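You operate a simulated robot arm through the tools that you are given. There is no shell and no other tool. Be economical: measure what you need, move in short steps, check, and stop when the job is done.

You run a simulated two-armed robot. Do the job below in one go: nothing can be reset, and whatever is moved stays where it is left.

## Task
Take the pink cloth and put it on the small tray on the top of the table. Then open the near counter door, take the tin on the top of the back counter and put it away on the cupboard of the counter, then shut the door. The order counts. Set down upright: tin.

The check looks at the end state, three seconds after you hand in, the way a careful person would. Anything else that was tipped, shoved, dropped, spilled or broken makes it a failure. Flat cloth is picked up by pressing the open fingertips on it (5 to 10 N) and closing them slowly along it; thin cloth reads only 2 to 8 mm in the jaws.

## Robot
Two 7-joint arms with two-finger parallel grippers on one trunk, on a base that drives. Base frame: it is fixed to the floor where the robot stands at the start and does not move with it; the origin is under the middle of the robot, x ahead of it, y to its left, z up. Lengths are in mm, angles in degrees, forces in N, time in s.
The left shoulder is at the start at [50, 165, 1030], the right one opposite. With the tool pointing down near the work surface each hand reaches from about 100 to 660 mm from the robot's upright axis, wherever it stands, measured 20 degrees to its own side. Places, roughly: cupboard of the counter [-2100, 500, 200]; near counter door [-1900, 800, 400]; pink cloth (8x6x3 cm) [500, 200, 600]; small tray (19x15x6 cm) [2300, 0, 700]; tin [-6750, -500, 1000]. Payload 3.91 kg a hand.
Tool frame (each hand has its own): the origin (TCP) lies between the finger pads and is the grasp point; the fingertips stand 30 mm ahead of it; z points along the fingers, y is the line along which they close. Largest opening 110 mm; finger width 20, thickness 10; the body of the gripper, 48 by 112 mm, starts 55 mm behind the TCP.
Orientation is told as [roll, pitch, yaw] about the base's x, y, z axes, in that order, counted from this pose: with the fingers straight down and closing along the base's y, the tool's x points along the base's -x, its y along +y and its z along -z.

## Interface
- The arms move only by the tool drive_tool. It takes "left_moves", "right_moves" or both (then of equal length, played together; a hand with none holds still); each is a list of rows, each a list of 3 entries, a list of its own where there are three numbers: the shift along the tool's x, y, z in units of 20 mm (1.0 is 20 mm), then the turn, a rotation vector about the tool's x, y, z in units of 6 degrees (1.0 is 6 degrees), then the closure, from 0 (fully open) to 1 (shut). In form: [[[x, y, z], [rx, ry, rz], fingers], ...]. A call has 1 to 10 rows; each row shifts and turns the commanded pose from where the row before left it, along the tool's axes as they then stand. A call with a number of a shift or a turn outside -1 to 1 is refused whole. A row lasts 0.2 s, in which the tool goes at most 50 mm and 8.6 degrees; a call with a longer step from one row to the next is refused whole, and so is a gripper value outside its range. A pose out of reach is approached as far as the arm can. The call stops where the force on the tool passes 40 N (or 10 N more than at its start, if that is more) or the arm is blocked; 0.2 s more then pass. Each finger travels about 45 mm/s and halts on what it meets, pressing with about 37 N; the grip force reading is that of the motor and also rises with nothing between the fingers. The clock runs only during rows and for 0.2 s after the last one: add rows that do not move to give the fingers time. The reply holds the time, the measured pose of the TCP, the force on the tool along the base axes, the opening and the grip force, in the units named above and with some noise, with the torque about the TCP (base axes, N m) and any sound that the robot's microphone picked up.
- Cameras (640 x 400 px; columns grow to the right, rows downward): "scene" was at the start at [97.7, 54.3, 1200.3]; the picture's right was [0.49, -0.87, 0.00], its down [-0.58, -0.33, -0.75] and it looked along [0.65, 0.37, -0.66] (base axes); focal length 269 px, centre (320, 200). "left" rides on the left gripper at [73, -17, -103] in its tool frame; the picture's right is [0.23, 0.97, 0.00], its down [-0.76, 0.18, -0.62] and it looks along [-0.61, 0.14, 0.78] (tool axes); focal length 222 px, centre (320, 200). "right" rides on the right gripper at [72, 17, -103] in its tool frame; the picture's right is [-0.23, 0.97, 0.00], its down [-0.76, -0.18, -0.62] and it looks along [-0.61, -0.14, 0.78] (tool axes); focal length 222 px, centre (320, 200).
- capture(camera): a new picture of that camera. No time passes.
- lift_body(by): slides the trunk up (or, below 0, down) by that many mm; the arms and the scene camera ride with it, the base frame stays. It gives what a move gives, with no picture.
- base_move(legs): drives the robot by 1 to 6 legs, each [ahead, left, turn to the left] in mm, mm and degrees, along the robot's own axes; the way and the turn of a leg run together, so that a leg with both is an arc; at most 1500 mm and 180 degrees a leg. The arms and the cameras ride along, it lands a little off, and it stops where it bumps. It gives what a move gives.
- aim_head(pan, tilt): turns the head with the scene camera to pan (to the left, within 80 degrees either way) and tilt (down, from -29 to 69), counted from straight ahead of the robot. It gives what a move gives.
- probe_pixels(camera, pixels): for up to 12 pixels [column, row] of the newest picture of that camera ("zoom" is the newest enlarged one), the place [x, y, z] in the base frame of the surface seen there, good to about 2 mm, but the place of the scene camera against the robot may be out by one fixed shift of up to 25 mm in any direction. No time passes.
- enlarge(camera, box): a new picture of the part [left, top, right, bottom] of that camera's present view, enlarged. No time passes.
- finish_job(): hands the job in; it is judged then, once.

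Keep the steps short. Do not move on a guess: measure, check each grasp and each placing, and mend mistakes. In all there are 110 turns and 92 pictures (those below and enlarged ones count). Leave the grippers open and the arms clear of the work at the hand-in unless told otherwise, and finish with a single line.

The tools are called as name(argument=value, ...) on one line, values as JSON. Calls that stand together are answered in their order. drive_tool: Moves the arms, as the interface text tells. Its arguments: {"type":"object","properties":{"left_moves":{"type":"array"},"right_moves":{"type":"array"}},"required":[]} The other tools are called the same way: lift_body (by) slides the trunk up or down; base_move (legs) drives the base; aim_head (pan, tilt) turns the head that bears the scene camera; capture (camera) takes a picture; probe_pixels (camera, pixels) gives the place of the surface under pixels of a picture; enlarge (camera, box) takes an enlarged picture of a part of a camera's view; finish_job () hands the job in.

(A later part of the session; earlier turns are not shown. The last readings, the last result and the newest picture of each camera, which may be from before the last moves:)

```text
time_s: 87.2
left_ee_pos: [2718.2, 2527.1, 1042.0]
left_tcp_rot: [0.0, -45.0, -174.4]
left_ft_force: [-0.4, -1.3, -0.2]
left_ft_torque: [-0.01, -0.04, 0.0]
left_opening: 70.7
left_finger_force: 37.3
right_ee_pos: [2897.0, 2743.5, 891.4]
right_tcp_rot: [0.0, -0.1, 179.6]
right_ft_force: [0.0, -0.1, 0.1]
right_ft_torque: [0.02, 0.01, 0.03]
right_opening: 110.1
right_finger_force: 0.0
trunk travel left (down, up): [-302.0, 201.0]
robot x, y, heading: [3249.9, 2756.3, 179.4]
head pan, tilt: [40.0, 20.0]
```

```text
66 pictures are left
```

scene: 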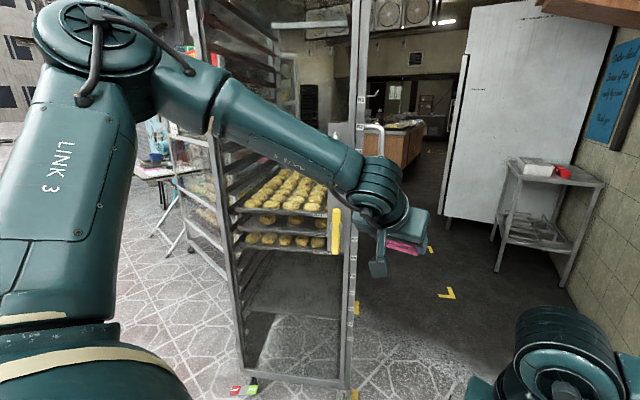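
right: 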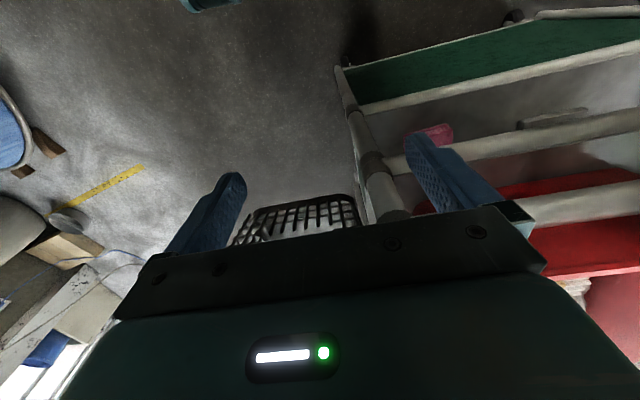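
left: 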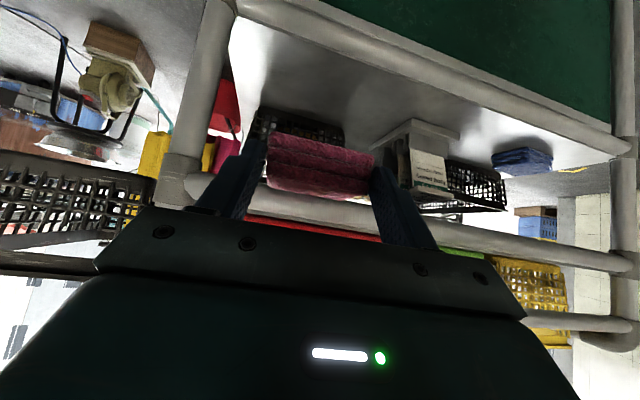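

I'll measure the rack's near posts and the cabinet and table edges before strafing.

probe_pixels(camera="scene", pixels=[[245, 360], [345, 380], [230, 200], [190, 245], [165, 235], [145, 172], [160, 165], [355, 170]])

base_move(legs=[[0, 800, 0]])

capture(camera="scene")

```text
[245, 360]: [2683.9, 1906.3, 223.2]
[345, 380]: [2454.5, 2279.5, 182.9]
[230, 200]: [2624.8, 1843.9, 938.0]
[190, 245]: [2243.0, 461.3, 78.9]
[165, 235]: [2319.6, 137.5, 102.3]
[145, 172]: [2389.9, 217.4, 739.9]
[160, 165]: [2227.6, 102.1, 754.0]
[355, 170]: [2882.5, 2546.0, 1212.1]
```

```text
time_s: 92.0
left_ee_pos: [2720.7, 2010.1, 1039.2]
left_tcp_rot: [-1.0, -44.4, -175.6]
left_ft_force: [6.8, 1.8, 0.4]
left_ft_torque: [-0.02, 0.02, 0.16]
left_opening: 70.9
left_finger_force: 36.8
right_ee_pos: [2894.2, 2216.3, 890.6]
right_tcp_rot: [0.0, 0.0, 179.4]
right_ft_force: [0.9, -0.7, 0.3]
right_ft_torque: [0.02, -0.01, 0.03]
right_opening: 110.1
right_finger_force: 0.0
trunk travel left (down, up): [-302.0, 201.0]
robot x, y, heading: [3243.3, 2226.2, 179.4]
head pan, tilt: [40.0, 20.0]
stopped in leg 1: the force on the tool passed its limit at 50 N (the readings are from after the stop); the commanded pose is now the measured one
```

```text
65 pictures are left
```

scene: 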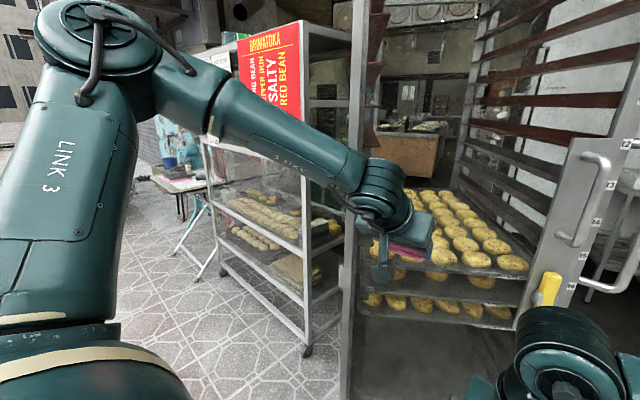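

I moved too soon: the hand touched the rack post at 50 N. I'll back away to the right, then rearward, and check whether the rack moved.

base_move(legs=[[0, -70, 0], [-450, 0, 0]])

capture(camera="scene")

capture(camera="left")

```text
time_s: 95.6
left_ee_pos: [3169.5, 2075.7, 1039.3]
left_tcp_rot: [-1.1, -44.4, -175.6]
left_ft_force: [0.9, 0.1, -0.6]
left_ft_torque: [0.0, -0.01, 0.04]
left_opening: 70.9
left_finger_force: 37.3
right_ee_pos: [3343.9, 2282.0, 890.0]
right_tcp_rot: [-0.1, 0.0, 179.4]
right_ft_force: [0.1, -0.3, -0.3]
right_ft_torque: [-0.02, 0.0, -0.01]
right_opening: 110.0
right_finger_force: 0.0
trunk travel left (down, up): [-302.0, 201.0]
robot x, y, heading: [3695.0, 2291.4, 179.5]
head pan, tilt: [40.0, 20.0]
```

```text
64 pictures are left
```

scene: 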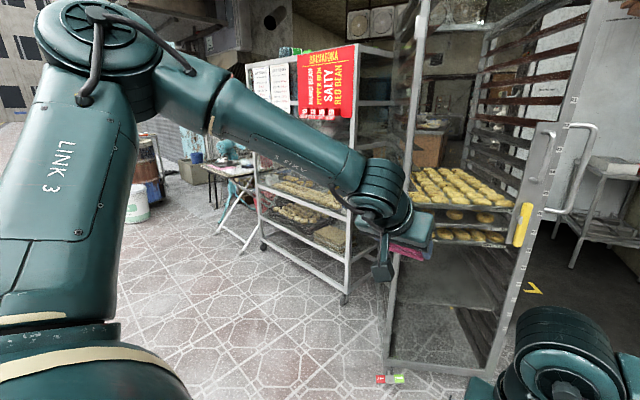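

```text
63 pictures are left
```

left: 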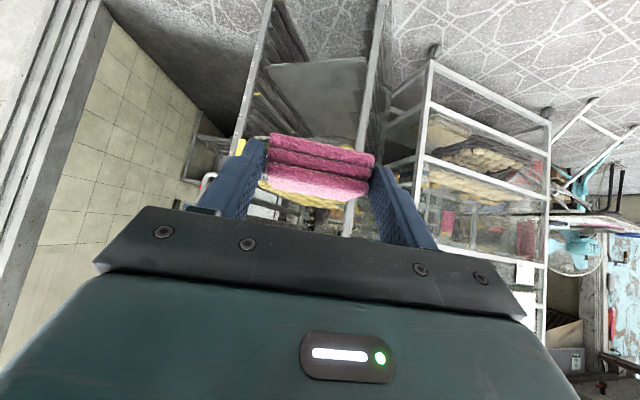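

The cloth is still held. I'll check the rack's posts against the earlier values (2684,1906,223) and (2454,2280,183).

probe_pixels(camera="scene", pixels=[[386, 345], [388, 320], [487, 370], [398, 230], [400, 200], [490, 345], [345, 270], [215, 180], [232, 170], [240, 165]])

enlarge(camera="scene", box=[340, 0, 640, 400])

```text
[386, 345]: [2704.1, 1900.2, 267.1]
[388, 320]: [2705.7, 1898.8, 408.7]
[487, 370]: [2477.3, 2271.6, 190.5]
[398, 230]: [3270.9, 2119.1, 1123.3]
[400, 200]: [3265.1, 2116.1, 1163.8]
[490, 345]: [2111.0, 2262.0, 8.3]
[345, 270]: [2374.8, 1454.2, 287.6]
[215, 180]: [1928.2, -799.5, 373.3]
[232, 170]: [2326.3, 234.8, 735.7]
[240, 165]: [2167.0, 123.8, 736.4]
```

```text
1.00 times, centred on (490, 200) of scene (not enlarged: the box is as wide or as high as the picture)
```

zoom: 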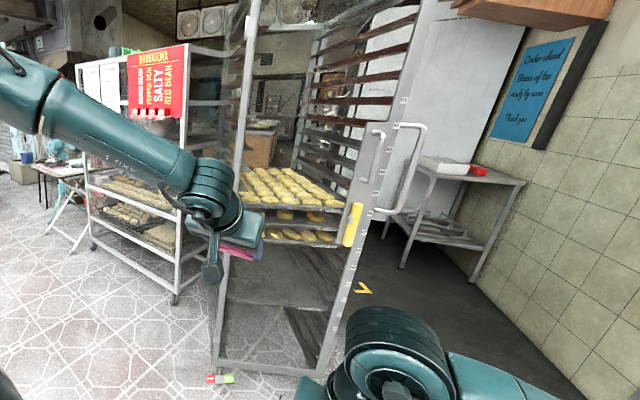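

The rack still sits over the same floor marks, with its posts where they were to within view error. I'll strafe left toward the table at x≈3700, well clear.

base_move(legs=[[0, 1035, 0], [0, 1035, 0]])

aim_head(pan=5, tilt=25)

capture(camera="scene")

```text
time_s: 114.0
left_ee_pos: [3137.8, 10.6, 1038.8]
left_tcp_rot: [-1.1, -44.4, -175.8]
left_ft_force: [0.5, 0.2, -0.7]
left_ft_torque: [-0.01, 0.0, 0.05]
left_opening: 70.6
left_finger_force: 37.4
right_ee_pos: [3313.8, 214.8, 890.3]
right_tcp_rot: [0.1, 0.0, 179.2]
right_ft_force: [-0.7, -0.1, -0.5]
right_ft_torque: [0.02, -0.01, -0.01]
right_opening: 109.8
right_finger_force: 0.2
trunk travel left (down, up): [-302.0, 201.0]
robot x, y, heading: [3664.8, 221.9, 179.2]
head pan, tilt: [40.0, 20.0]
```

```text
time_s: 115.0
left_ee_pos: [3138.6, 10.3, 1038.9]
left_tcp_rot: [-1.0, -44.4, -175.9]
left_ft_force: [0.6, -0.1, -0.5]
left_ft_torque: [0.01, 0.0, 0.0]
left_opening: 70.6
left_finger_force: 36.6
right_ee_pos: [3313.3, 215.4, 889.9]
right_tcp_rot: [0.0, 0.1, 179.1]
right_ft_force: [-0.8, -0.3, -0.7]
right_ft_torque: [0.0, 0.01, 0.01]
right_opening: 110.0
right_finger_force: 0.1
trunk travel left (down, up): [-302.0, 201.0]
robot x, y, heading: [3667.2, 223.9, 179.3]
head pan, tilt: [5.0, 25.0]
```

```text
61 pictures are left
```

scene: 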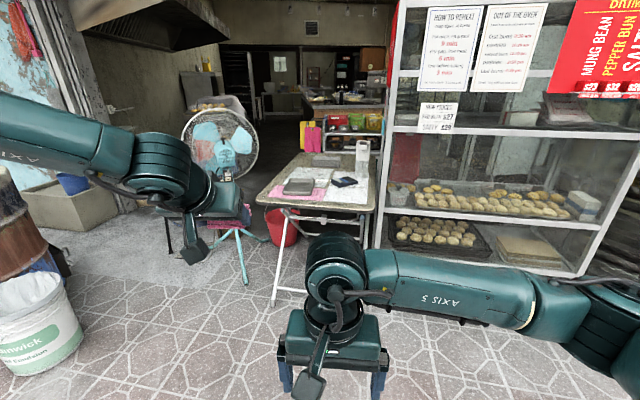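

enlarge(camera="scene", box=[240, 130, 400, 230])

probe_pixels(camera="scene", pixels=[[298, 186], [284, 192], [312, 193], [301, 179], [320, 210], [257, 200], [370, 210], [344, 182], [325, 160], [362, 155], [275, 300], [245, 280]])

```text
4.00 times, centred on (320, 180) of scene
```

zoom: 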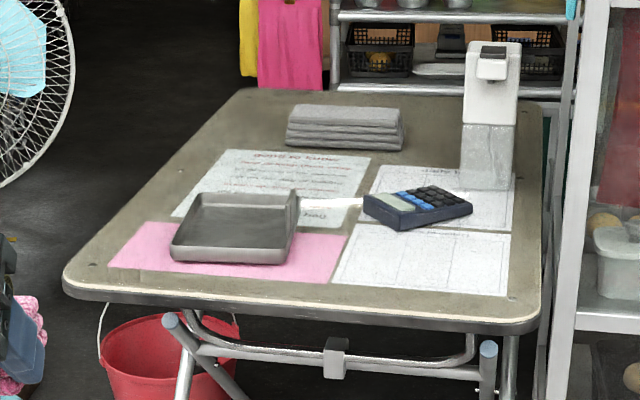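

```text
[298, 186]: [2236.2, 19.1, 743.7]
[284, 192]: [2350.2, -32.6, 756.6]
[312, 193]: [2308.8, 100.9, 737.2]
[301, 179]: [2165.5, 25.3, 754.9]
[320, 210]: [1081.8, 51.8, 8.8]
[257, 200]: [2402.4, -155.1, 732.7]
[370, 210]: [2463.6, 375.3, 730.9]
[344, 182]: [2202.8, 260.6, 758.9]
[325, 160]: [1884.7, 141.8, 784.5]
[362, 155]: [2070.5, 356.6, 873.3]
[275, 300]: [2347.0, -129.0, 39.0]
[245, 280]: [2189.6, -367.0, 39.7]
```

The small tray is the grey pan on the pink sheet. I'll probe its corners, floor and rims.

probe_pixels(camera="zoom", pixels=[[176, 240], [282, 250], [198, 198], [296, 194], [240, 215], [230, 243], [220, 228], [265, 225], [230, 262], [300, 205], [60, 278], [320, 320]])

```text
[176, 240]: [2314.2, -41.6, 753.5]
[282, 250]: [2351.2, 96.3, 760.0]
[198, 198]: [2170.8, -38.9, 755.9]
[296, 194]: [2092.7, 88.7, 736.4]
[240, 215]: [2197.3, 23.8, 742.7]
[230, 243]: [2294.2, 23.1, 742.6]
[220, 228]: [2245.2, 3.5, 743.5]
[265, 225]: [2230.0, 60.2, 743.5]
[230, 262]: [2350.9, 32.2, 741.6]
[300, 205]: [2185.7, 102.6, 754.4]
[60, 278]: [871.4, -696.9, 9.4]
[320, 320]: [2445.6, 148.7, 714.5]
```

The tray spans about x 2165–2352 and y −50–100, with its floor near z 735–743. I'll raise the right hand out of the way, lower the trunk 150, and drive up so the cloth hovers short of the tray.

drive_tool(right_moves=[[[0, 0, -1], [0, 0, 0], 0], [[0, 0, -1], [0, 0, 0], 0], [[0, 0, -1], [0, 0, 0], 0], [[0, 0, -1], [0, 0, 0], 0], [[0, 0, -1], [0, 0, 0], 0], [[0, 0, -1], [0, 0, 0], 0], [[0, 0, -1], [0, 0, 0], 0], [[0, 0, -1], [0, 0, 0], 0], [[0, 0, -1], [0, 0, 0], 0]])

lift_body(by=-150)

base_move(legs=[[700, -12, 0]])

capture(camera="left")

```text
time_s: 117.0
left_ee_pos: [3137.9, 10.7, 1039.1]
left_tcp_rot: [-1.1, -44.4, -175.8]
left_ft_force: [-0.7, 1.0, -0.3]
left_ft_torque: [0.0, -0.03, 0.01]
left_opening: 70.8
left_finger_force: 37.5
right_ee_pos: [3312.8, 215.0, 1071.5]
right_tcp_rot: [0.0, 0.2, 179.2]
right_ft_force: [0.2, -0.3, 0.0]
right_ft_torque: [0.01, -0.03, -0.01]
right_opening: 109.8
right_finger_force: 0.0
trunk travel left (down, up): [-302.0, 201.0]
robot x, y, heading: [3666.3, 223.9, 179.1]
head pan, tilt: [5.0, 25.0]
```

```text
time_s: 118.8
left_ee_pos: [3137.4, 9.7, 889.0]
left_tcp_rot: [-1.0, -44.4, -175.8]
left_ft_force: [-0.4, -0.7, -0.3]
left_ft_torque: [-0.02, -0.02, -0.04]
left_opening: 70.9
left_finger_force: 37.2
right_ee_pos: [3313.2, 214.5, 920.3]
right_tcp_rot: [0.0, 0.0, 179.3]
right_ft_force: [-0.4, 0.5, 0.1]
right_ft_torque: [0.01, -0.02, -0.01]
right_opening: 110.0
right_finger_force: 0.0
trunk travel left (down, up): [-152.0, 351.0]
robot x, y, heading: [3666.8, 223.2, 179.1]
head pan, tilt: [5.0, 25.0]
```

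```text
time_s: 122.6
left_ee_pos: [2436.7, 31.1, 888.5]
left_tcp_rot: [-1.0, -44.5, -175.7]
left_ft_force: [0.3, 0.1, -0.5]
left_ft_torque: [0.01, -0.02, 0.01]
left_opening: 70.8
left_finger_force: 36.9
right_ee_pos: [2610.5, 236.1, 921.2]
right_tcp_rot: [-0.1, 0.1, 179.3]
right_ft_force: [-0.3, 0.5, -0.7]
right_ft_torque: [-0.02, -0.04, 0.0]
right_opening: 110.1
right_finger_force: 0.1
trunk travel left (down, up): [-152.0, 351.0]
robot x, y, heading: [2963.1, 244.5, 179.4]
head pan, tilt: [5.0, 25.0]
```

```text
59 pictures are left
```

left: 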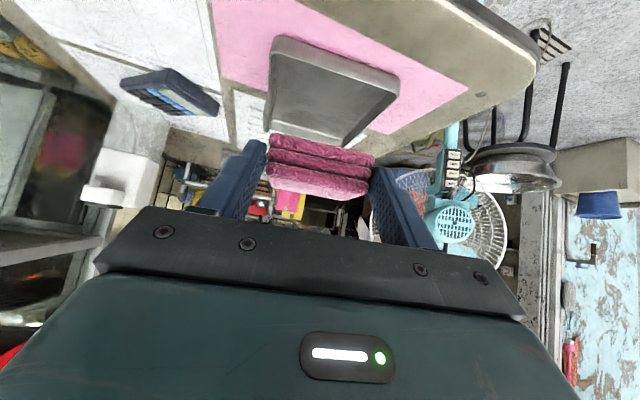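

The left camera sees the tray right ahead. I'll measure it exactly with this camera.

probe_pixels(camera="left", pixels=[[275, 45], [282, 38], [398, 80], [393, 92], [320, 80], [350, 110], [285, 115], [290, 65], [342, 142], [340, 52], [264, 110], [370, 120]])

enlarge(camera="left", box=[230, 20, 430, 210])

```text
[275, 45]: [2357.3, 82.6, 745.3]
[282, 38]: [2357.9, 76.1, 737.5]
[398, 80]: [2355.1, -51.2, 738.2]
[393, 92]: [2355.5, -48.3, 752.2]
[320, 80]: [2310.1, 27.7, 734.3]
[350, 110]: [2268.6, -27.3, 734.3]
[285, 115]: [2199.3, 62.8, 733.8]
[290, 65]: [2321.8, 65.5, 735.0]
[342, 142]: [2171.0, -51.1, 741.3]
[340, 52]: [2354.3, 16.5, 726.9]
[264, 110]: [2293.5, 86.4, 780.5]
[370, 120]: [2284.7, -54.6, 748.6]
```

```text
2.11 times, centred on (330, 115) of left
```

zoom: 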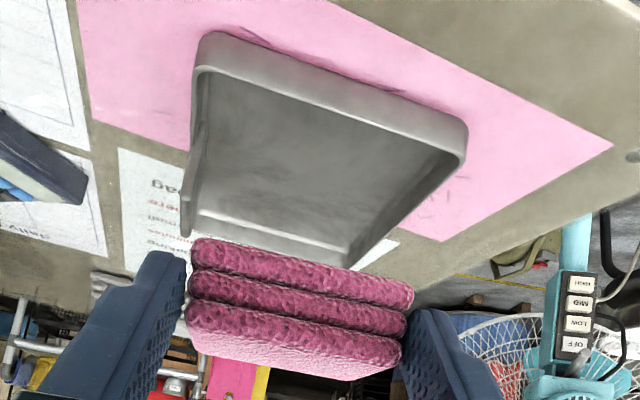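

Tray by left camera: x 2168–2356, y −57–88, floor 734, rim 752. I'll drive 125 mm closer and then check the hand position.

base_move(legs=[[125, 16, 0]])

```text
time_s: 123.9
left_ee_pos: [2309.5, 15.9, 888.9]
left_tcp_rot: [-0.9, -44.4, -175.6]
left_ft_force: [0.2, 0.1, 0.0]
left_ft_torque: [0.02, -0.04, 0.0]
left_opening: 70.8
left_finger_force: 37.4
right_ee_pos: [2485.7, 220.3, 921.0]
right_tcp_rot: [0.0, -0.1, 179.2]
right_ft_force: [-0.1, -0.1, -0.3]
right_ft_torque: [-0.01, 0.01, 0.0]
right_opening: 109.9
right_finger_force: 0.0
trunk travel left (down, up): [-152.0, 351.0]
robot x, y, heading: [2839.9, 230.4, 179.8]
head pan, tilt: [5.0, 25.0]
```

Next I'll lower and advance to just above the tray, at z 790.

drive_tool(left_moves=[[[0.437, -0.03, 0.958], [0, 0, 0], 1], [[0.437, -0.03, 0.958], [0, 0, 0], 1], [[0.437, -0.03, 0.958], [0, 0, 0], 1], [[0.437, -0.03, 0.958], [0, 0, 0], 1], [[0.437, -0.03, 0.958], [0, 0, 0], 1]])

capture(camera="left")

```text
time_s: 125.1
left_ee_pos: [2275.1, 19.3, 789.1]
left_tcp_rot: [-1.0, -44.4, -175.6]
left_ft_force: [-1.0, -0.1, -0.8]
left_ft_torque: [0.03, -0.03, 0.0]
left_opening: 70.8
left_finger_force: 37.2
right_ee_pos: [2485.0, 220.6, 920.8]
right_tcp_rot: [0.0, 0.0, 179.4]
right_ft_force: [0.3, 0.6, -0.4]
right_ft_torque: [0.03, -0.01, -0.02]
right_opening: 110.1
right_finger_force: 0.1
trunk travel left (down, up): [-152.0, 351.0]
robot x, y, heading: [2838.2, 232.9, 179.1]
head pan, tilt: [5.0, 25.0]
```

```text
57 pictures are left
```

left: 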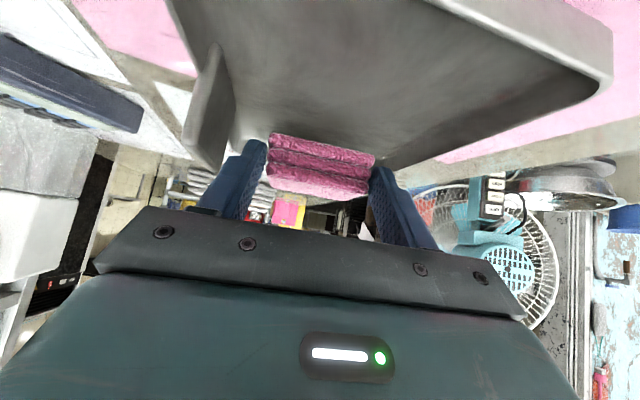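

The cloth is over the tray interior. I'll nudge 5 mm toward −y and lower 16 mm gently.

drive_tool(left_moves=[[[0.28, 0.25, 0.28], [0, 0, 0], 1], [[0.28, 0, 0.28], [0, 0, 0], 1], [[0, 0, 0], [0, 0, 0], 1]])

```text
time_s: 125.9
left_ee_pos: [2275.0, 12.8, 773.7]
left_tcp_rot: [-1.0, -44.4, -175.6]
left_ft_force: [-0.9, -0.4, -1.1]
left_ft_torque: [0.0, -0.07, 0.02]
left_opening: 71.1
left_finger_force: 36.6
right_ee_pos: [2484.8, 221.2, 920.5]
right_tcp_rot: [-0.1, 0.0, 179.3]
right_ft_force: [0.3, 0.7, -0.1]
right_ft_torque: [0.01, -0.02, -0.03]
right_opening: 110.0
right_finger_force: 0.1
trunk travel left (down, up): [-152.0, 351.0]
robot x, y, heading: [2836.5, 229.2, 179.3]
head pan, tilt: [5.0, 25.0]
```

drive_tool(left_moves=[[[0.12, 0, 0.12], [0, 0, 0], 1], [[0.1, 0, 0.1], [0, 0, 0], 1], [[0, 0, 0], [0, 0, 0], 1]])

capture(camera="left")

```text
time_s: 126.7
left_ee_pos: [2276.6, 13.0, 768.4]
left_tcp_rot: [-0.9, -44.4, -175.6]
left_ft_force: [-0.3, -0.9, 1.8]
left_ft_torque: [-0.11, 0.2, 0.04]
left_opening: 70.8
left_finger_force: 36.9
right_ee_pos: [2485.0, 221.2, 920.5]
right_tcp_rot: [0.0, 0.0, 179.3]
right_ft_force: [-0.5, 0.5, -0.2]
right_ft_torque: [0.0, -0.01, -0.02]
right_opening: 109.9
right_finger_force: 0.0
trunk travel left (down, up): [-152.0, 351.0]
robot x, y, heading: [2838.2, 231.5, 179.3]
head pan, tilt: [5.0, 25.0]
```

```text
56 pictures are left
```

left: 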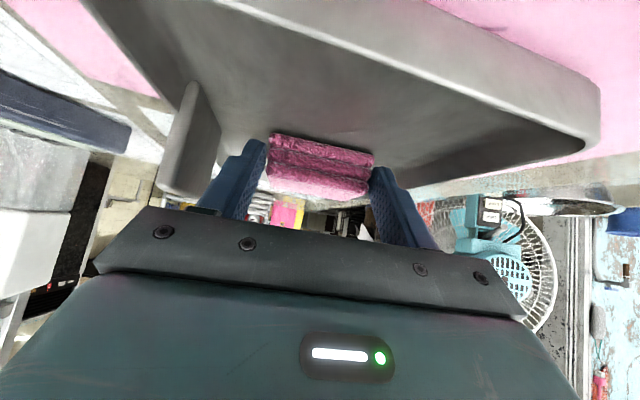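

There's light contact (1.8 N), so the cloth is on the tray floor. I'll open only partway (about 86 mm) to keep off the tray walls, then withdraw back along the tool axis.

drive_tool(left_moves=[[[0, 0, 0], [0, 0, 0], 0.3], [[0, 0, 0], [0, 0, 0], 0.22], [[0, 0, 0], [0, 0, 0], 0.22], [[0, 0, -0.5], [0, 0, 0], 0.22], [[0, 0, -1], [0, 0, 0], 0.22], [[0, 0, -1], [0, 0, 0], 0.22], [[0, 0, -1], [0, 0, 0], 0.22], [[0, 0, -1], [0, 0, 0], 0.22]])

capture(camera="left")

```text
time_s: 128.5
left_ee_pos: [2338.9, 16.2, 830.8]
left_tcp_rot: [-1.0, -44.5, -175.6]
left_ft_force: [-0.1, -0.2, -1.0]
left_ft_torque: [0.0, 0.01, -0.02]
left_opening: 85.6
left_finger_force: 0.1
right_ee_pos: [2484.9, 221.9, 921.9]
right_tcp_rot: [0.0, 0.0, 179.3]
right_ft_force: [-0.3, 0.0, -0.1]
right_ft_torque: [-0.03, -0.01, -0.02]
right_opening: 110.1
right_finger_force: 0.0
trunk travel left (down, up): [-152.0, 351.0]
robot x, y, heading: [2839.7, 226.7, 179.3]
head pan, tilt: [5.0, 25.0]
```

```text
55 pictures are left
```

left: 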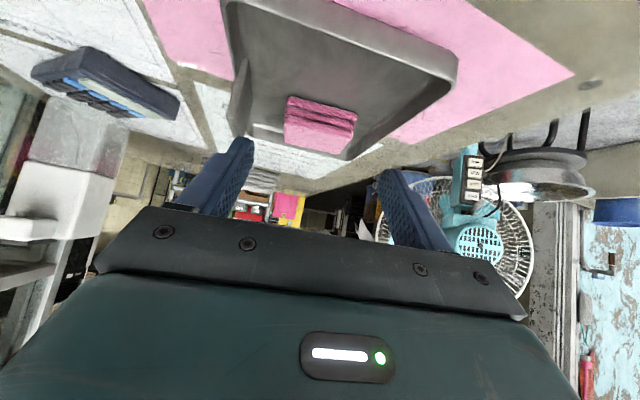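

The cloth lies flat inside the tray. Now I'll back away, retrace to the gap, and raise the trunk after reversing.

base_move(legs=[[-760, 0, 0], [0, -1260, 0], [0, -1260, 0]])

lift_body(by=150)

aim_head(pan=0, tilt=20)

capture(camera="scene")

```text
time_s: 154.3
left_ee_pos: [3149.0, 2540.0, 831.9]
left_tcp_rot: [-1.0, -44.4, -177.1]
left_ft_force: [-0.1, -0.2, 0.0]
left_ft_torque: [0.0, 0.0, 0.01]
left_opening: 85.5
left_finger_force: 0.0
right_ee_pos: [3301.8, 2741.3, 920.8]
right_tcp_rot: [0.0, 0.1, 177.8]
right_ft_force: [0.0, 0.3, 0.2]
right_ft_torque: [0.02, -0.01, -0.01]
right_opening: 109.9
right_finger_force: 0.1
trunk travel left (down, up): [-152.0, 351.0]
robot x, y, heading: [3655.4, 2739.8, 177.9]
head pan, tilt: [5.0, 25.0]
```

```text
time_s: 156.1
left_ee_pos: [3148.4, 2539.9, 981.6]
left_tcp_rot: [-1.0, -44.4, -177.1]
left_ft_force: [-0.1, 0.6, -0.7]
left_ft_torque: [0.0, -0.01, 0.01]
left_opening: 85.7
left_finger_force: 0.0
right_ee_pos: [3301.4, 2741.4, 1069.2]
right_tcp_rot: [0.0, 0.0, 177.9]
right_ft_force: [0.4, 0.3, -0.3]
right_ft_torque: [0.05, -0.02, -0.03]
right_opening: 110.1
right_finger_force: 0.1
trunk travel left (down, up): [-302.0, 201.0]
robot x, y, heading: [3654.8, 2741.5, 178.0]
head pan, tilt: [5.0, 25.0]
```

```text
time_s: 156.7
left_ee_pos: [3149.1, 2539.2, 982.5]
left_tcp_rot: [-1.0, -44.4, -177.1]
left_ft_force: [0.7, -0.1, 0.2]
left_ft_torque: [0.01, -0.01, 0.03]
left_opening: 85.7
left_finger_force: 0.1
right_ee_pos: [3302.3, 2741.7, 1069.8]
right_tcp_rot: [0.0, 0.0, 177.8]
right_ft_force: [0.4, 0.4, -0.1]
right_ft_torque: [0.02, -0.01, -0.05]
right_opening: 110.2
right_finger_force: 0.1
trunk travel left (down, up): [-302.0, 201.0]
robot x, y, heading: [3653.2, 2745.0, 177.9]
head pan, tilt: [0.0, 20.0]
```

```text
54 pictures are left
```

scene: 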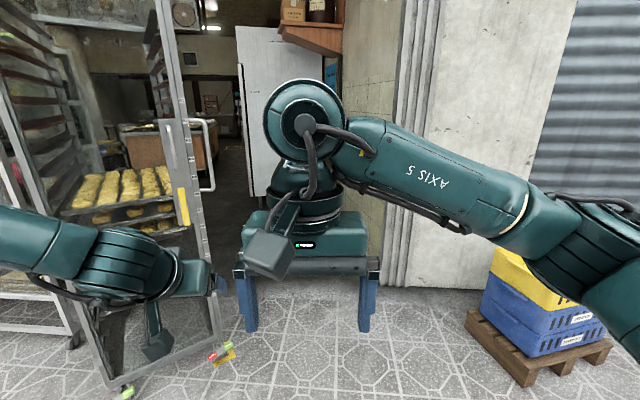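

The gap is about 990 mm wide and my elbows stick out, so I'll probe how far they extend sideways before driving through.

probe_pixels(camera="scene", pixels=[[540, 230], [590, 220], [630, 260], [625, 200], [15, 225], [60, 260], [215, 345], [210, 150], [185, 210], [410, 280]])

aim_head(pan=70, tilt=20)

capture(camera="scene")

probe_pixels(camera="scene", pixels=[[450, 60], [420, 40], [480, 60], [400, 100], [440, 20], [380, 200], [500, 150], [350, 100]])

```text
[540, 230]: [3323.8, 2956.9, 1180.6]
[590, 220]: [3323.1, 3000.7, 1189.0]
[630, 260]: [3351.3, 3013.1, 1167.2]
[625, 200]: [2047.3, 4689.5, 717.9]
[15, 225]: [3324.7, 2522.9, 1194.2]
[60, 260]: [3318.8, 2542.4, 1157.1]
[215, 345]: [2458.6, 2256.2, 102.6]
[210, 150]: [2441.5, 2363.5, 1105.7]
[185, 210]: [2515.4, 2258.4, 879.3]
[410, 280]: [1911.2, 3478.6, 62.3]
```

```text
time_s: 158.1
left_ee_pos: [3149.0, 2539.7, 981.7]
left_tcp_rot: [-1.0, -44.5, -177.1]
left_ft_force: [-0.8, 0.6, 0.3]
left_ft_torque: [0.02, 0.01, 0.0]
left_opening: 85.7
left_finger_force: 0.1
right_ee_pos: [3302.6, 2740.4, 1071.0]
right_tcp_rot: [0.0, 0.0, 178.0]
right_ft_force: [0.3, -0.6, -0.2]
right_ft_torque: [0.01, 0.03, 0.02]
right_opening: 110.2
right_finger_force: 0.0
trunk travel left (down, up): [-302.0, 201.0]
robot x, y, heading: [3649.8, 2739.4, 177.8]
head pan, tilt: [70.0, 20.0]
```

```text
53 pictures are left
```

scene: 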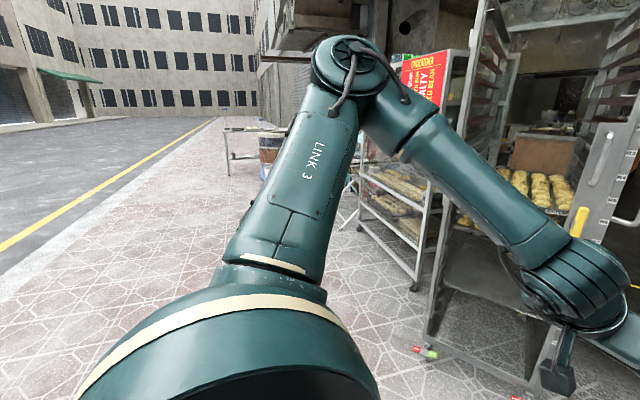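

```text
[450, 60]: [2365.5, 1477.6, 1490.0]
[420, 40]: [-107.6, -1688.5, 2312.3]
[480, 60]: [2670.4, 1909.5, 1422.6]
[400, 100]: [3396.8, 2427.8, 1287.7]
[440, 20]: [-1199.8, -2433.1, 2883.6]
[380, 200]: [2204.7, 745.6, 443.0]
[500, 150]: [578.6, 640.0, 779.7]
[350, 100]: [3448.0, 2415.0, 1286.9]
```

Elbows reach about ±400 mm. The rack handle is at (2441,2363) and the pillar at (1850,3267), so I'll weave: y≈2830 past the handle, 2740 past the pillar, then diagonal back into the shop.

base_move(legs=[[0, 0, 2.2], [750, -90, 0], [500, 0, 0], [880, 90, 0], [828, 1240, 0]])

aim_head(pan=0, tilt=15)

capture(camera="scene")

```text
time_s: 180.0
left_ee_pos: [216.5, 1295.0, 982.7]
left_tcp_rot: [-1.0, -44.5, -175.3]
left_ft_force: [-0.6, -0.3, -0.6]
left_ft_torque: [0.01, -0.05, -0.02]
left_opening: 85.5
left_finger_force: 0.1
right_ee_pos: [361.1, 1502.0, 1071.5]
right_tcp_rot: [-0.1, -0.1, 179.9]
right_ft_force: [-0.7, 0.3, 0.4]
right_ft_torque: [0.0, -0.01, 0.02]
right_opening: 110.0
right_finger_force: 0.1
trunk travel left (down, up): [-302.0, 201.0]
robot x, y, heading: [709.6, 1514.9, 179.7]
head pan, tilt: [70.0, 20.0]
```

```text
time_s: 181.4
left_ee_pos: [216.5, 1296.0, 982.4]
left_tcp_rot: [-1.0, -44.3, -175.1]
left_ft_force: [0.1, 0.2, 0.8]
left_ft_torque: [0.02, -0.04, 0.0]
left_opening: 86.0
left_finger_force: 0.1
right_ee_pos: [361.9, 1503.2, 1070.8]
right_tcp_rot: [-0.1, -0.1, 179.8]
right_ft_force: [-0.2, -0.8, 0.3]
right_ft_torque: [-0.02, 0.0, 0.01]
right_opening: 110.2
right_finger_force: 0.0
trunk travel left (down, up): [-302.0, 201.0]
robot x, y, heading: [714.3, 1512.8, 179.9]
head pan, tilt: [0.0, 15.0]
```

```text
52 pictures are left
```

scene: 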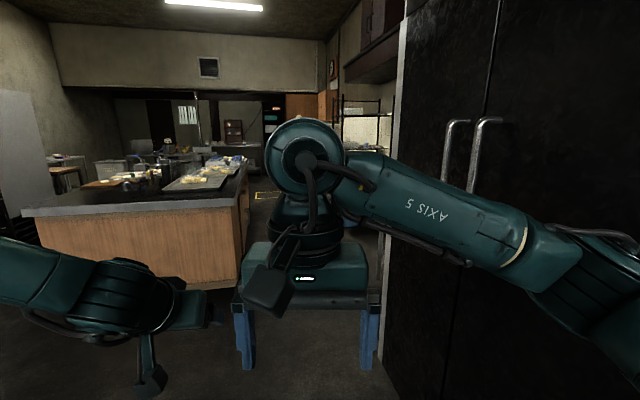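

The wood counter is ahead at left, with the fridge close on my right. I'll measure the counter and the surroundings.

probe_pixels(camera="scene", pixels=[[30, 212], [238, 205], [245, 165], [60, 240], [235, 280], [45, 270], [200, 185], [400, 330], [385, 350], [460, 130], [255, 230], [10, 230]])

enlarge(camera="scene", box=[0, 80, 400, 330])

```text
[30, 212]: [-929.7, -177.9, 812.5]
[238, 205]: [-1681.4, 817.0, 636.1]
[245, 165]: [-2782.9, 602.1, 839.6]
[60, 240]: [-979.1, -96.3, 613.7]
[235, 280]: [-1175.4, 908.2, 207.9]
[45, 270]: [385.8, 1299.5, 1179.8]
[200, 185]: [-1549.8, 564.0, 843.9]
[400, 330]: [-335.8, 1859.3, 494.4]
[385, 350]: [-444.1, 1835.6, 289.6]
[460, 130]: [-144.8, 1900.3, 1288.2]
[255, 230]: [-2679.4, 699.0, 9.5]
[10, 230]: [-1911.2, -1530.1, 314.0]
```

```text
1.60 times, centred on (200, 205) of scene
```

zoom: 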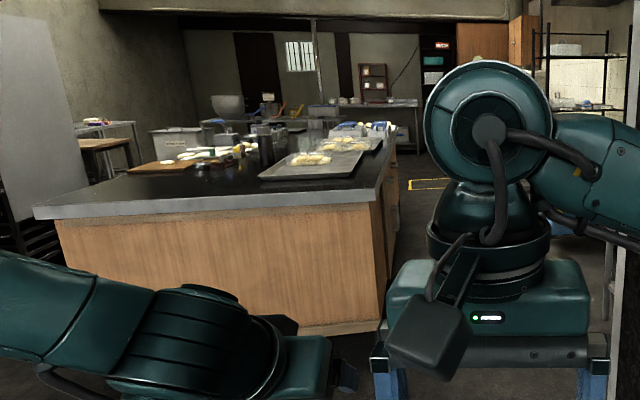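

The counter's corridor side runs from (-1175,905) to (-2780,600), turned about 10.6°. I'll move left of the fridge to y≈1350 and advance.

base_move(legs=[[0, 160, 0], [1250, 0, 0]])

aim_head(pan=22, tilt=20)

capture(camera="scene")

aim_head(pan=-40, tilt=15)

capture(camera="scene")

```text
time_s: 189.3
left_ee_pos: [-1023.6, 1132.7, 982.1]
left_tcp_rot: [-1.1, -44.4, -174.9]
left_ft_force: [0.3, 0.3, -0.3]
left_ft_torque: [-0.02, 0.0, -0.02]
left_opening: 86.0
left_finger_force: 0.1
right_ee_pos: [-879.4, 1338.6, 1070.1]
right_tcp_rot: [0.0, 0.0, -179.8]
right_ft_force: [0.1, -0.5, 0.7]
right_ft_torque: [0.0, -0.01, 0.02]
right_opening: 110.1
right_finger_force: 0.1
trunk travel left (down, up): [-302.0, 201.0]
robot x, y, heading: [-529.4, 1353.2, -179.7]
head pan, tilt: [0.0, 15.0]
```

```text
time_s: 190.2
left_ee_pos: [-1024.7, 1132.8, 981.8]
left_tcp_rot: [-1.0, -44.4, -174.9]
left_ft_force: [0.2, 1.0, -0.8]
left_ft_torque: [0.0, -0.01, -0.04]
left_opening: 85.7
left_finger_force: 0.1
right_ee_pos: [-879.0, 1339.6, 1070.1]
right_tcp_rot: [0.0, -0.1, -179.8]
right_ft_force: [-0.2, 0.5, 0.0]
right_ft_torque: [0.01, 0.02, 0.01]
right_opening: 109.9
right_finger_force: 0.0
trunk travel left (down, up): [-302.0, 201.0]
robot x, y, heading: [-530.2, 1355.7, -179.8]
head pan, tilt: [22.0, 20.0]
```

```text
50 pictures are left
```

scene: 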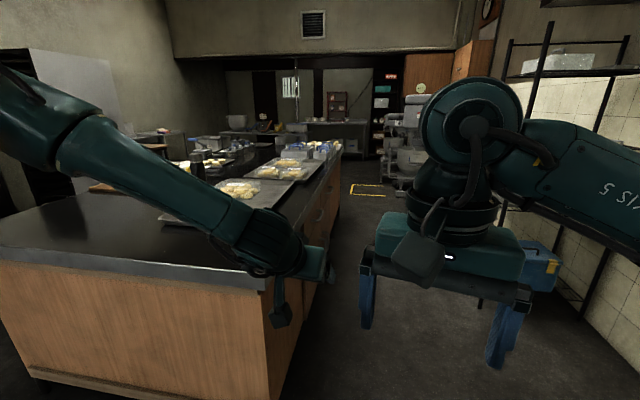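

```text
time_s: 191.5
left_ee_pos: [-1024.0, 1132.4, 983.0]
left_tcp_rot: [-1.0, -44.5, -174.8]
left_ft_force: [0.0, -0.4, -0.6]
left_ft_torque: [0.0, 0.01, 0.02]
left_opening: 85.8
left_finger_force: 0.0
right_ee_pos: [-879.9, 1340.9, 1070.5]
right_tcp_rot: [0.1, 0.1, -179.9]
right_ft_force: [-0.1, -0.4, 0.4]
right_ft_torque: [0.01, 0.0, 0.02]
right_opening: 110.1
right_finger_force: 0.1
trunk travel left (down, up): [-302.0, 201.0]
robot x, y, heading: [-530.6, 1351.8, -179.6]
head pan, tilt: [-40.0, 15.0]
```

```text
49 pictures are left
```

scene: 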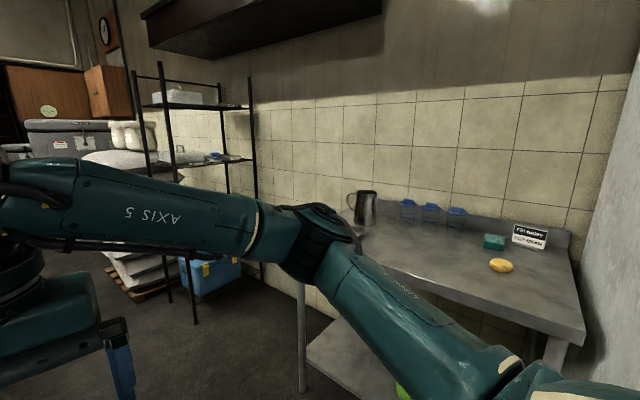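

I'll probe the right side's limits: the steel table, rack and toolbox.

probe_pixels(camera="scene", pixels=[[302, 370], [360, 255], [440, 290], [193, 318], [168, 295], [180, 280], [210, 290], [170, 150], [240, 155], [110, 290], [100, 155], [30, 150]])

```text
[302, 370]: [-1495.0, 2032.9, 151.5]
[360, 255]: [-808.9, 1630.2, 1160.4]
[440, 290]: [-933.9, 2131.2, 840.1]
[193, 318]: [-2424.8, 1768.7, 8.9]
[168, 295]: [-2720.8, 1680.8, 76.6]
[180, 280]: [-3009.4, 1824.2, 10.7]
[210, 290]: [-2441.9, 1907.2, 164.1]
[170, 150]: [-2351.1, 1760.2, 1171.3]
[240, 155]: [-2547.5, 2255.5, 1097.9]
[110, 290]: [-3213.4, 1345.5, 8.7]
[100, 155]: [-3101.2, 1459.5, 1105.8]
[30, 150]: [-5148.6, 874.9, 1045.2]
```

The corridor at the door is about 1 m wide. I'll drive to (-1700,1400) and turn to face the counter's side.

base_move(legs=[[1170, -60, 0], [0, 0, 100]])

aim_head(pan=-15, tilt=40)

capture(camera="scene")

```text
time_s: 201.6
left_ee_pos: [-1391.9, 956.8, 983.6]
left_tcp_rot: [-1.0, -44.5, -75.1]
left_ft_force: [0.1, -0.5, 0.2]
left_ft_torque: [-0.03, -0.01, 0.0]
left_opening: 85.6
left_finger_force: 0.0
right_ee_pos: [-1618.7, 1064.2, 1070.6]
right_tcp_rot: [0.0, 0.0, -80.1]
right_ft_force: [0.3, 0.8, -0.1]
right_ft_torque: [-0.01, -0.01, 0.05]
right_opening: 109.8
right_finger_force: 0.1
trunk travel left (down, up): [-302.0, 201.0]
robot x, y, heading: [-1693.5, 1408.6, -80.1]
head pan, tilt: [-40.0, 15.0]
```

```text
time_s: 202.5
left_ee_pos: [-1392.8, 956.0, 983.5]
left_tcp_rot: [-1.1, -44.4, -75.1]
left_ft_force: [-0.4, -0.2, -0.7]
left_ft_torque: [-0.02, 0.02, 0.0]
left_opening: 85.7
left_finger_force: 0.0
right_ee_pos: [-1620.2, 1064.4, 1071.2]
right_tcp_rot: [0.0, 0.1, -80.0]
right_ft_force: [1.8, 1.2, 0.6]
right_ft_torque: [-0.01, -0.03, 0.0]
right_opening: 109.8
right_finger_force: 0.1
trunk travel left (down, up): [-302.0, 201.0]
robot x, y, heading: [-1695.0, 1409.5, -80.1]
head pan, tilt: [-15.0, 40.0]
```

```text
48 pictures are left
```

scene: 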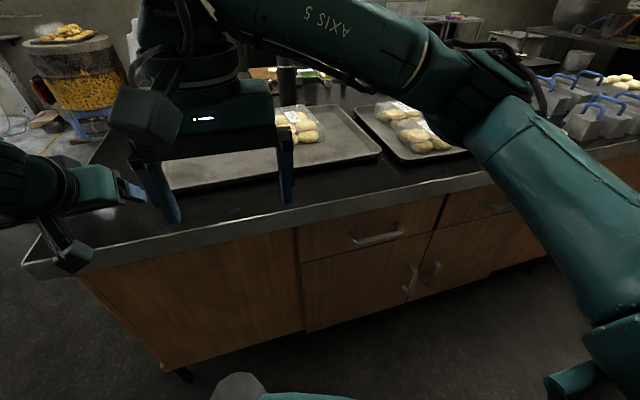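

I see a drawer handle at (375,237), the near door's handle at (409,279), and the next door's handle at (433,272). I'll probe them.

enlarge(camera="scene", box=[280, 190, 480, 340])

probe_pixels(camera="scene", pixels=[[375, 237], [412, 268], [406, 288], [435, 266], [430, 277], [302, 280], [305, 325], [395, 300], [350, 290], [340, 260], [425, 232], [440, 215]])

```text
2.67 times, centred on (380, 265) of scene
```

zoom: 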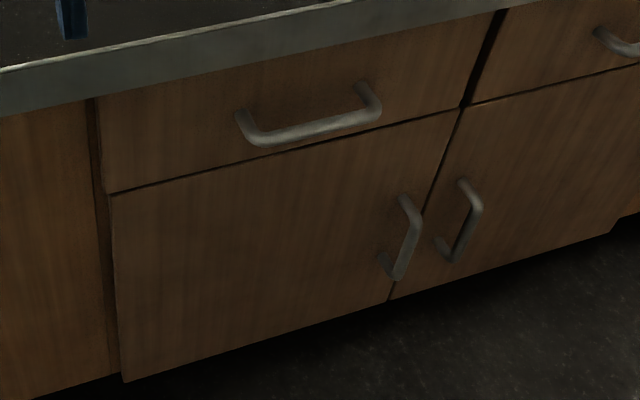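

```text
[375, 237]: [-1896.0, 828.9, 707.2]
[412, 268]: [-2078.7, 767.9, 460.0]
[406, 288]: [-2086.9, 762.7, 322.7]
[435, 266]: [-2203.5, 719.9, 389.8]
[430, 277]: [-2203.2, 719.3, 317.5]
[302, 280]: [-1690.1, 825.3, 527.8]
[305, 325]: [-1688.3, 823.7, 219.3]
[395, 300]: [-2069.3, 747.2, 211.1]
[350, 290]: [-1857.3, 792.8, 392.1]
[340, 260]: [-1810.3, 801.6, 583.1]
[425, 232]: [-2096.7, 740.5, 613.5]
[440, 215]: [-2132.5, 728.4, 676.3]
```

Near door: hinge edge at (-1690,824), free edge near x -2110, and a vertical handle at (-2083,765) spanning z 320–460. It opens toward my left, so I'll stand right of it and pull with the left hand. First I'll back off, align the heading and lower the trunk.

base_move(legs=[[-130, 0, 1.9]])

lift_body(by=-290)

base_move(legs=[[80, 0, 0], [0, -650, 0]])

capture(camera="left")

aim_head(pan=20, tilt=40)

capture(camera="scene")

```text
time_s: 203.8
left_ee_pos: [-1402.2, 1094.0, 982.3]
left_tcp_rot: [-1.1, -44.4, -73.1]
left_ft_force: [0.4, -0.6, -1.0]
left_ft_torque: [-0.03, -0.02, 0.02]
left_opening: 86.1
left_finger_force: 0.2
right_ee_pos: [-1633.9, 1194.2, 1071.6]
right_tcp_rot: [0.0, 0.0, -78.2]
right_ft_force: [0.4, 0.0, -0.6]
right_ft_torque: [0.03, -0.01, 0.02]
right_opening: 109.7
right_finger_force: 0.1
trunk travel left (down, up): [-302.0, 201.0]
robot x, y, heading: [-1715.9, 1534.7, -78.1]
head pan, tilt: [-15.0, 40.0]
```

```text
time_s: 206.7
left_ee_pos: [-1401.4, 1093.3, 692.6]
left_tcp_rot: [-1.0, -44.4, -73.2]
left_ft_force: [-0.1, 0.7, -0.7]
left_ft_torque: [0.02, 0.0, 0.01]
left_opening: 85.9
left_finger_force: 0.1
right_ee_pos: [-1633.0, 1193.9, 781.8]
right_tcp_rot: [0.0, 0.0, -78.2]
right_ft_force: [0.7, 0.0, 0.1]
right_ft_torque: [-0.03, -0.01, 0.03]
right_opening: 110.0
right_finger_force: 0.0
trunk travel left (down, up): [-12.0, 491.0]
robot x, y, heading: [-1717.7, 1536.3, -78.2]
head pan, tilt: [-15.0, 40.0]
```

```text
time_s: 213.5
left_ee_pos: [-2022.9, 883.9, 690.8]
left_tcp_rot: [-0.9, -44.3, -73.4]
left_ft_force: [-0.7, -0.5, 0.4]
left_ft_torque: [0.01, 0.02, 0.02]
left_opening: 85.8
left_finger_force: 0.1
right_ee_pos: [-2253.8, 982.9, 781.2]
right_tcp_rot: [0.0, -0.1, -78.4]
right_ft_force: [-0.3, 0.2, -0.8]
right_ft_torque: [0.0, -0.05, 0.02]
right_opening: 110.2
right_finger_force: 0.1
trunk travel left (down, up): [-12.0, 491.0]
robot x, y, heading: [-2339.1, 1322.9, -78.4]
head pan, tilt: [-15.0, 40.0]
```

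```text
46 pictures are left
```

left: 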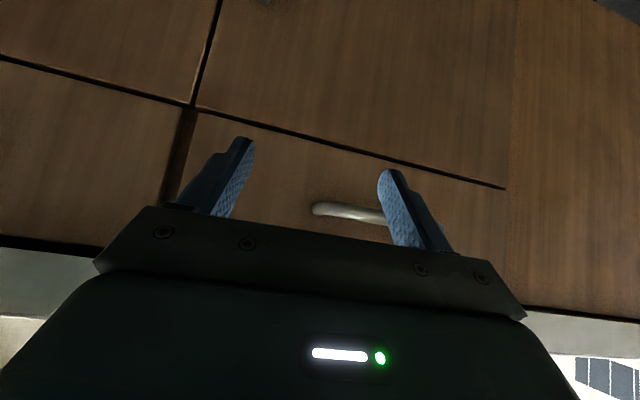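

```text
time_s: 214.6
left_ee_pos: [-2022.7, 884.2, 691.4]
left_tcp_rot: [-1.0, -44.5, -73.4]
left_ft_force: [0.0, -0.8, 0.0]
left_ft_torque: [0.03, 0.03, -0.03]
left_opening: 85.8
left_finger_force: 0.0
right_ee_pos: [-2253.8, 984.1, 781.0]
right_tcp_rot: [0.0, 0.0, -78.4]
right_ft_force: [-0.2, -0.8, -0.5]
right_ft_torque: [0.01, -0.01, 0.02]
right_opening: 109.9
right_finger_force: 0.2
trunk travel left (down, up): [-12.0, 491.0]
robot x, y, heading: [-2339.1, 1324.0, -78.5]
head pan, tilt: [20.0, 40.0]
```

```text
45 pictures are left
```

scene: 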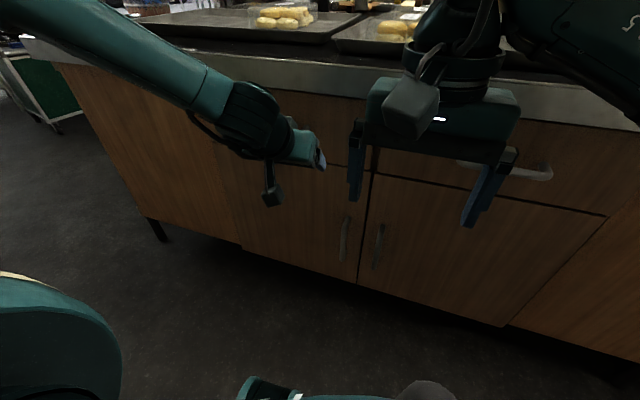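

The near-door handle is at (344,240), just left of the seam at x≈362. I'll probe with both cameras to calibrate.

probe_pixels(camera="scene", pixels=[[346, 222], [342, 255], [344, 240], [350, 240], [358, 240], [375, 175], [364, 205], [332, 240], [244, 170], [240, 240], [378, 245], [310, 262]])

probe_pixels(camera="left", pixels=[[194, 106], [206, 60], [216, 10], [262, 1], [350, 213], [502, 188], [515, 100], [350, 100], [240, 60], [330, 155]])

enlarge(camera="scene", box=[300, 190, 420, 290])

```text
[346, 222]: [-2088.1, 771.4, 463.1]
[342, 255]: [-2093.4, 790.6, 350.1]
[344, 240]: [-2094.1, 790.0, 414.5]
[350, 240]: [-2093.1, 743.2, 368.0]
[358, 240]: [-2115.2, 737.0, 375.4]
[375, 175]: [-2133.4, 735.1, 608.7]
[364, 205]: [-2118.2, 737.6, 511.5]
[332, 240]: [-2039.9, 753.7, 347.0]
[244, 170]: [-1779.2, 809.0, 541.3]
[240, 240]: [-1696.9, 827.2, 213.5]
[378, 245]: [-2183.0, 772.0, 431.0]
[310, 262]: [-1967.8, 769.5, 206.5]
```

```text
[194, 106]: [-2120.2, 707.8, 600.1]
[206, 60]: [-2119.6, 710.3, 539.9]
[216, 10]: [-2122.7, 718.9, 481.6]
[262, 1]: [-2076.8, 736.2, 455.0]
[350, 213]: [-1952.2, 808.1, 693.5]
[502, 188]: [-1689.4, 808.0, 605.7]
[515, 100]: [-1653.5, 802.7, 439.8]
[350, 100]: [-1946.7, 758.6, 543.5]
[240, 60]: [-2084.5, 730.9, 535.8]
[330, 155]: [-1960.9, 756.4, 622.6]
```

```text
4.00 times, centred on (360, 240) of scene
```

zoom: 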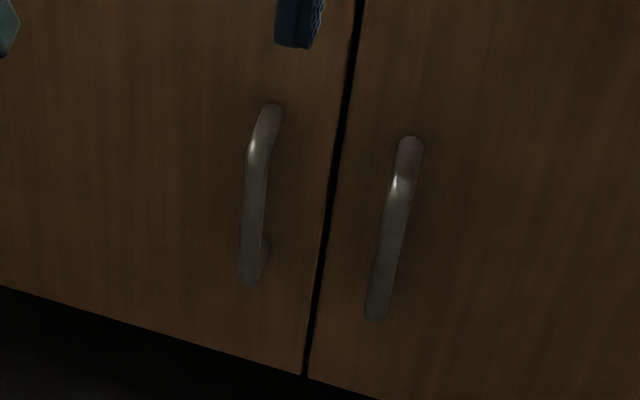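

In the left camera's frame the bar is at about (-2094,765), z 345–455, standing 45–50 mm off the face. I'll shift the base 90 mm right, square the hand to the face, and reduce its tilt to about 25° for the low reach.

base_move(legs=[[0, -90, 0]])

drive_tool(left_moves=[[[0, 0, -0.5], [0.58, 0, 0.6], 0.1], [[0, 0, 0], [0, 1, 0], 0.1], [[0, 0, 0], [0, 1, 0], 0.1], [[0, 0, 0], [0, 1, 0], 0.1], [[0, 0, 0], [0, 0.25, 0], 0.1]])

```text
time_s: 216.0
left_ee_pos: [-2112.0, 865.0, 691.5]
left_tcp_rot: [-1.1, -44.4, -73.4]
left_ft_force: [-0.7, 0.2, 0.3]
left_ft_torque: [-0.03, -0.04, 0.02]
left_opening: 85.6
left_finger_force: 0.1
right_ee_pos: [-2343.5, 965.7, 781.0]
right_tcp_rot: [0.0, 0.0, -78.4]
right_ft_force: [-0.2, 0.0, -0.6]
right_ft_torque: [0.01, 0.0, 0.01]
right_opening: 109.8
right_finger_force: 0.1
trunk travel left (down, up): [-12.0, 491.0]
robot x, y, heading: [-2423.9, 1307.8, -78.3]
head pan, tilt: [20.0, 40.0]
```

```text
time_s: 217.2
left_ee_pos: [-2114.1, 871.5, 697.6]
left_tcp_rot: [-0.7, -24.9, -78.8]
left_ft_force: [-0.4, 0.1, -0.2]
left_ft_torque: [0.0, 0.03, -0.02]
left_opening: 98.9
left_finger_force: 0.0
right_ee_pos: [-2342.5, 965.1, 781.6]
right_tcp_rot: [-0.1, 0.1, -78.4]
right_ft_force: [0.2, 0.6, 0.2]
right_ft_torque: [0.01, 0.0, 0.02]
right_opening: 110.1
right_finger_force: 0.0
trunk travel left (down, up): [-12.0, 491.0]
robot x, y, heading: [-2425.8, 1311.2, -78.7]
head pan, tilt: [20.0, 40.0]
```

Now I'll lower in front of the handle, 70 mm out.

drive_tool(left_moves=[[[0.297, 0, 0.957], [0, 0, 0], 0.1], [[0.297, 0, 0.957], [0, 0, 0], 0.1], [[0.297, 0, 0.957], [0, 0, 0], 0.1], [[0.297, 0, 0.957], [0, 0, 0], 0.1], [[0.297, 0, 0.957], [0, 0, 0], 0.1], [[0.297, 0, 0.957], [0, 0, 0], 0.1], [[0.297, 0, 0.957], [0, 0, 0], 0.1], [[0.297, 0, 0.957], [0, 0, 0], 0.1], [[0.297, 0, 0.957], [0, 0, 0], 0.1], [[0.297, 0, 0.957], [0, 0, 0], 0.1]])

capture(camera="left")

```text
time_s: 219.4
left_ee_pos: [-2108.8, 846.3, 501.3]
left_tcp_rot: [-0.7, -25.0, -78.7]
left_ft_force: [0.1, 0.0, 0.4]
left_ft_torque: [0.0, -0.03, -0.03]
left_opening: 99.2
left_finger_force: 0.1
right_ee_pos: [-2342.2, 965.4, 781.4]
right_tcp_rot: [0.0, 0.0, -78.4]
right_ft_force: [0.5, 0.6, -0.4]
right_ft_torque: [-0.01, 0.01, 0.0]
right_opening: 109.8
right_finger_force: 0.0
trunk travel left (down, up): [-12.0, 491.0]
robot x, y, heading: [-2427.2, 1311.1, -78.2]
head pan, tilt: [20.0, 40.0]
```

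```text
43 pictures are left
```

left: 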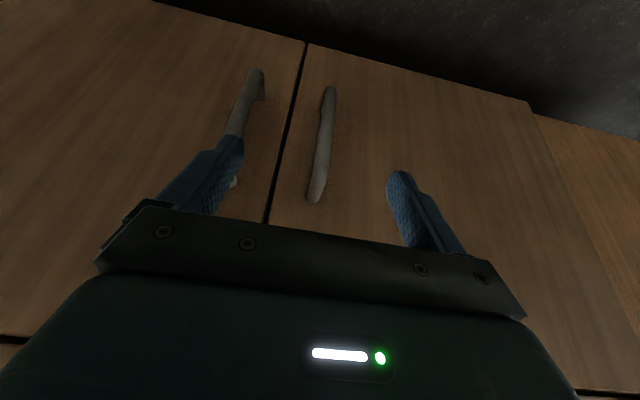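

Both bars are visible; the near door's bar runs from (330,88) to (317,200). I'll measure it.

probe_pixels(camera="left", pixels=[[330, 92], [327, 120], [323, 150], [319, 180], [317, 197], [256, 75], [240, 120], [290, 120], [350, 150], [302, 50]])

```text
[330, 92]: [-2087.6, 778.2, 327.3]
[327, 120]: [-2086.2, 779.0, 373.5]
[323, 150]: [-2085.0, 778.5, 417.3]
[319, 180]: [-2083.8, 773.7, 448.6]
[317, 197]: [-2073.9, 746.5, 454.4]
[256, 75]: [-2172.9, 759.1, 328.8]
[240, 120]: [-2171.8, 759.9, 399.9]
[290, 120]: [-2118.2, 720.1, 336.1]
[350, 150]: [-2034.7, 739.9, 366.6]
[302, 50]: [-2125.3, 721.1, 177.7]
```

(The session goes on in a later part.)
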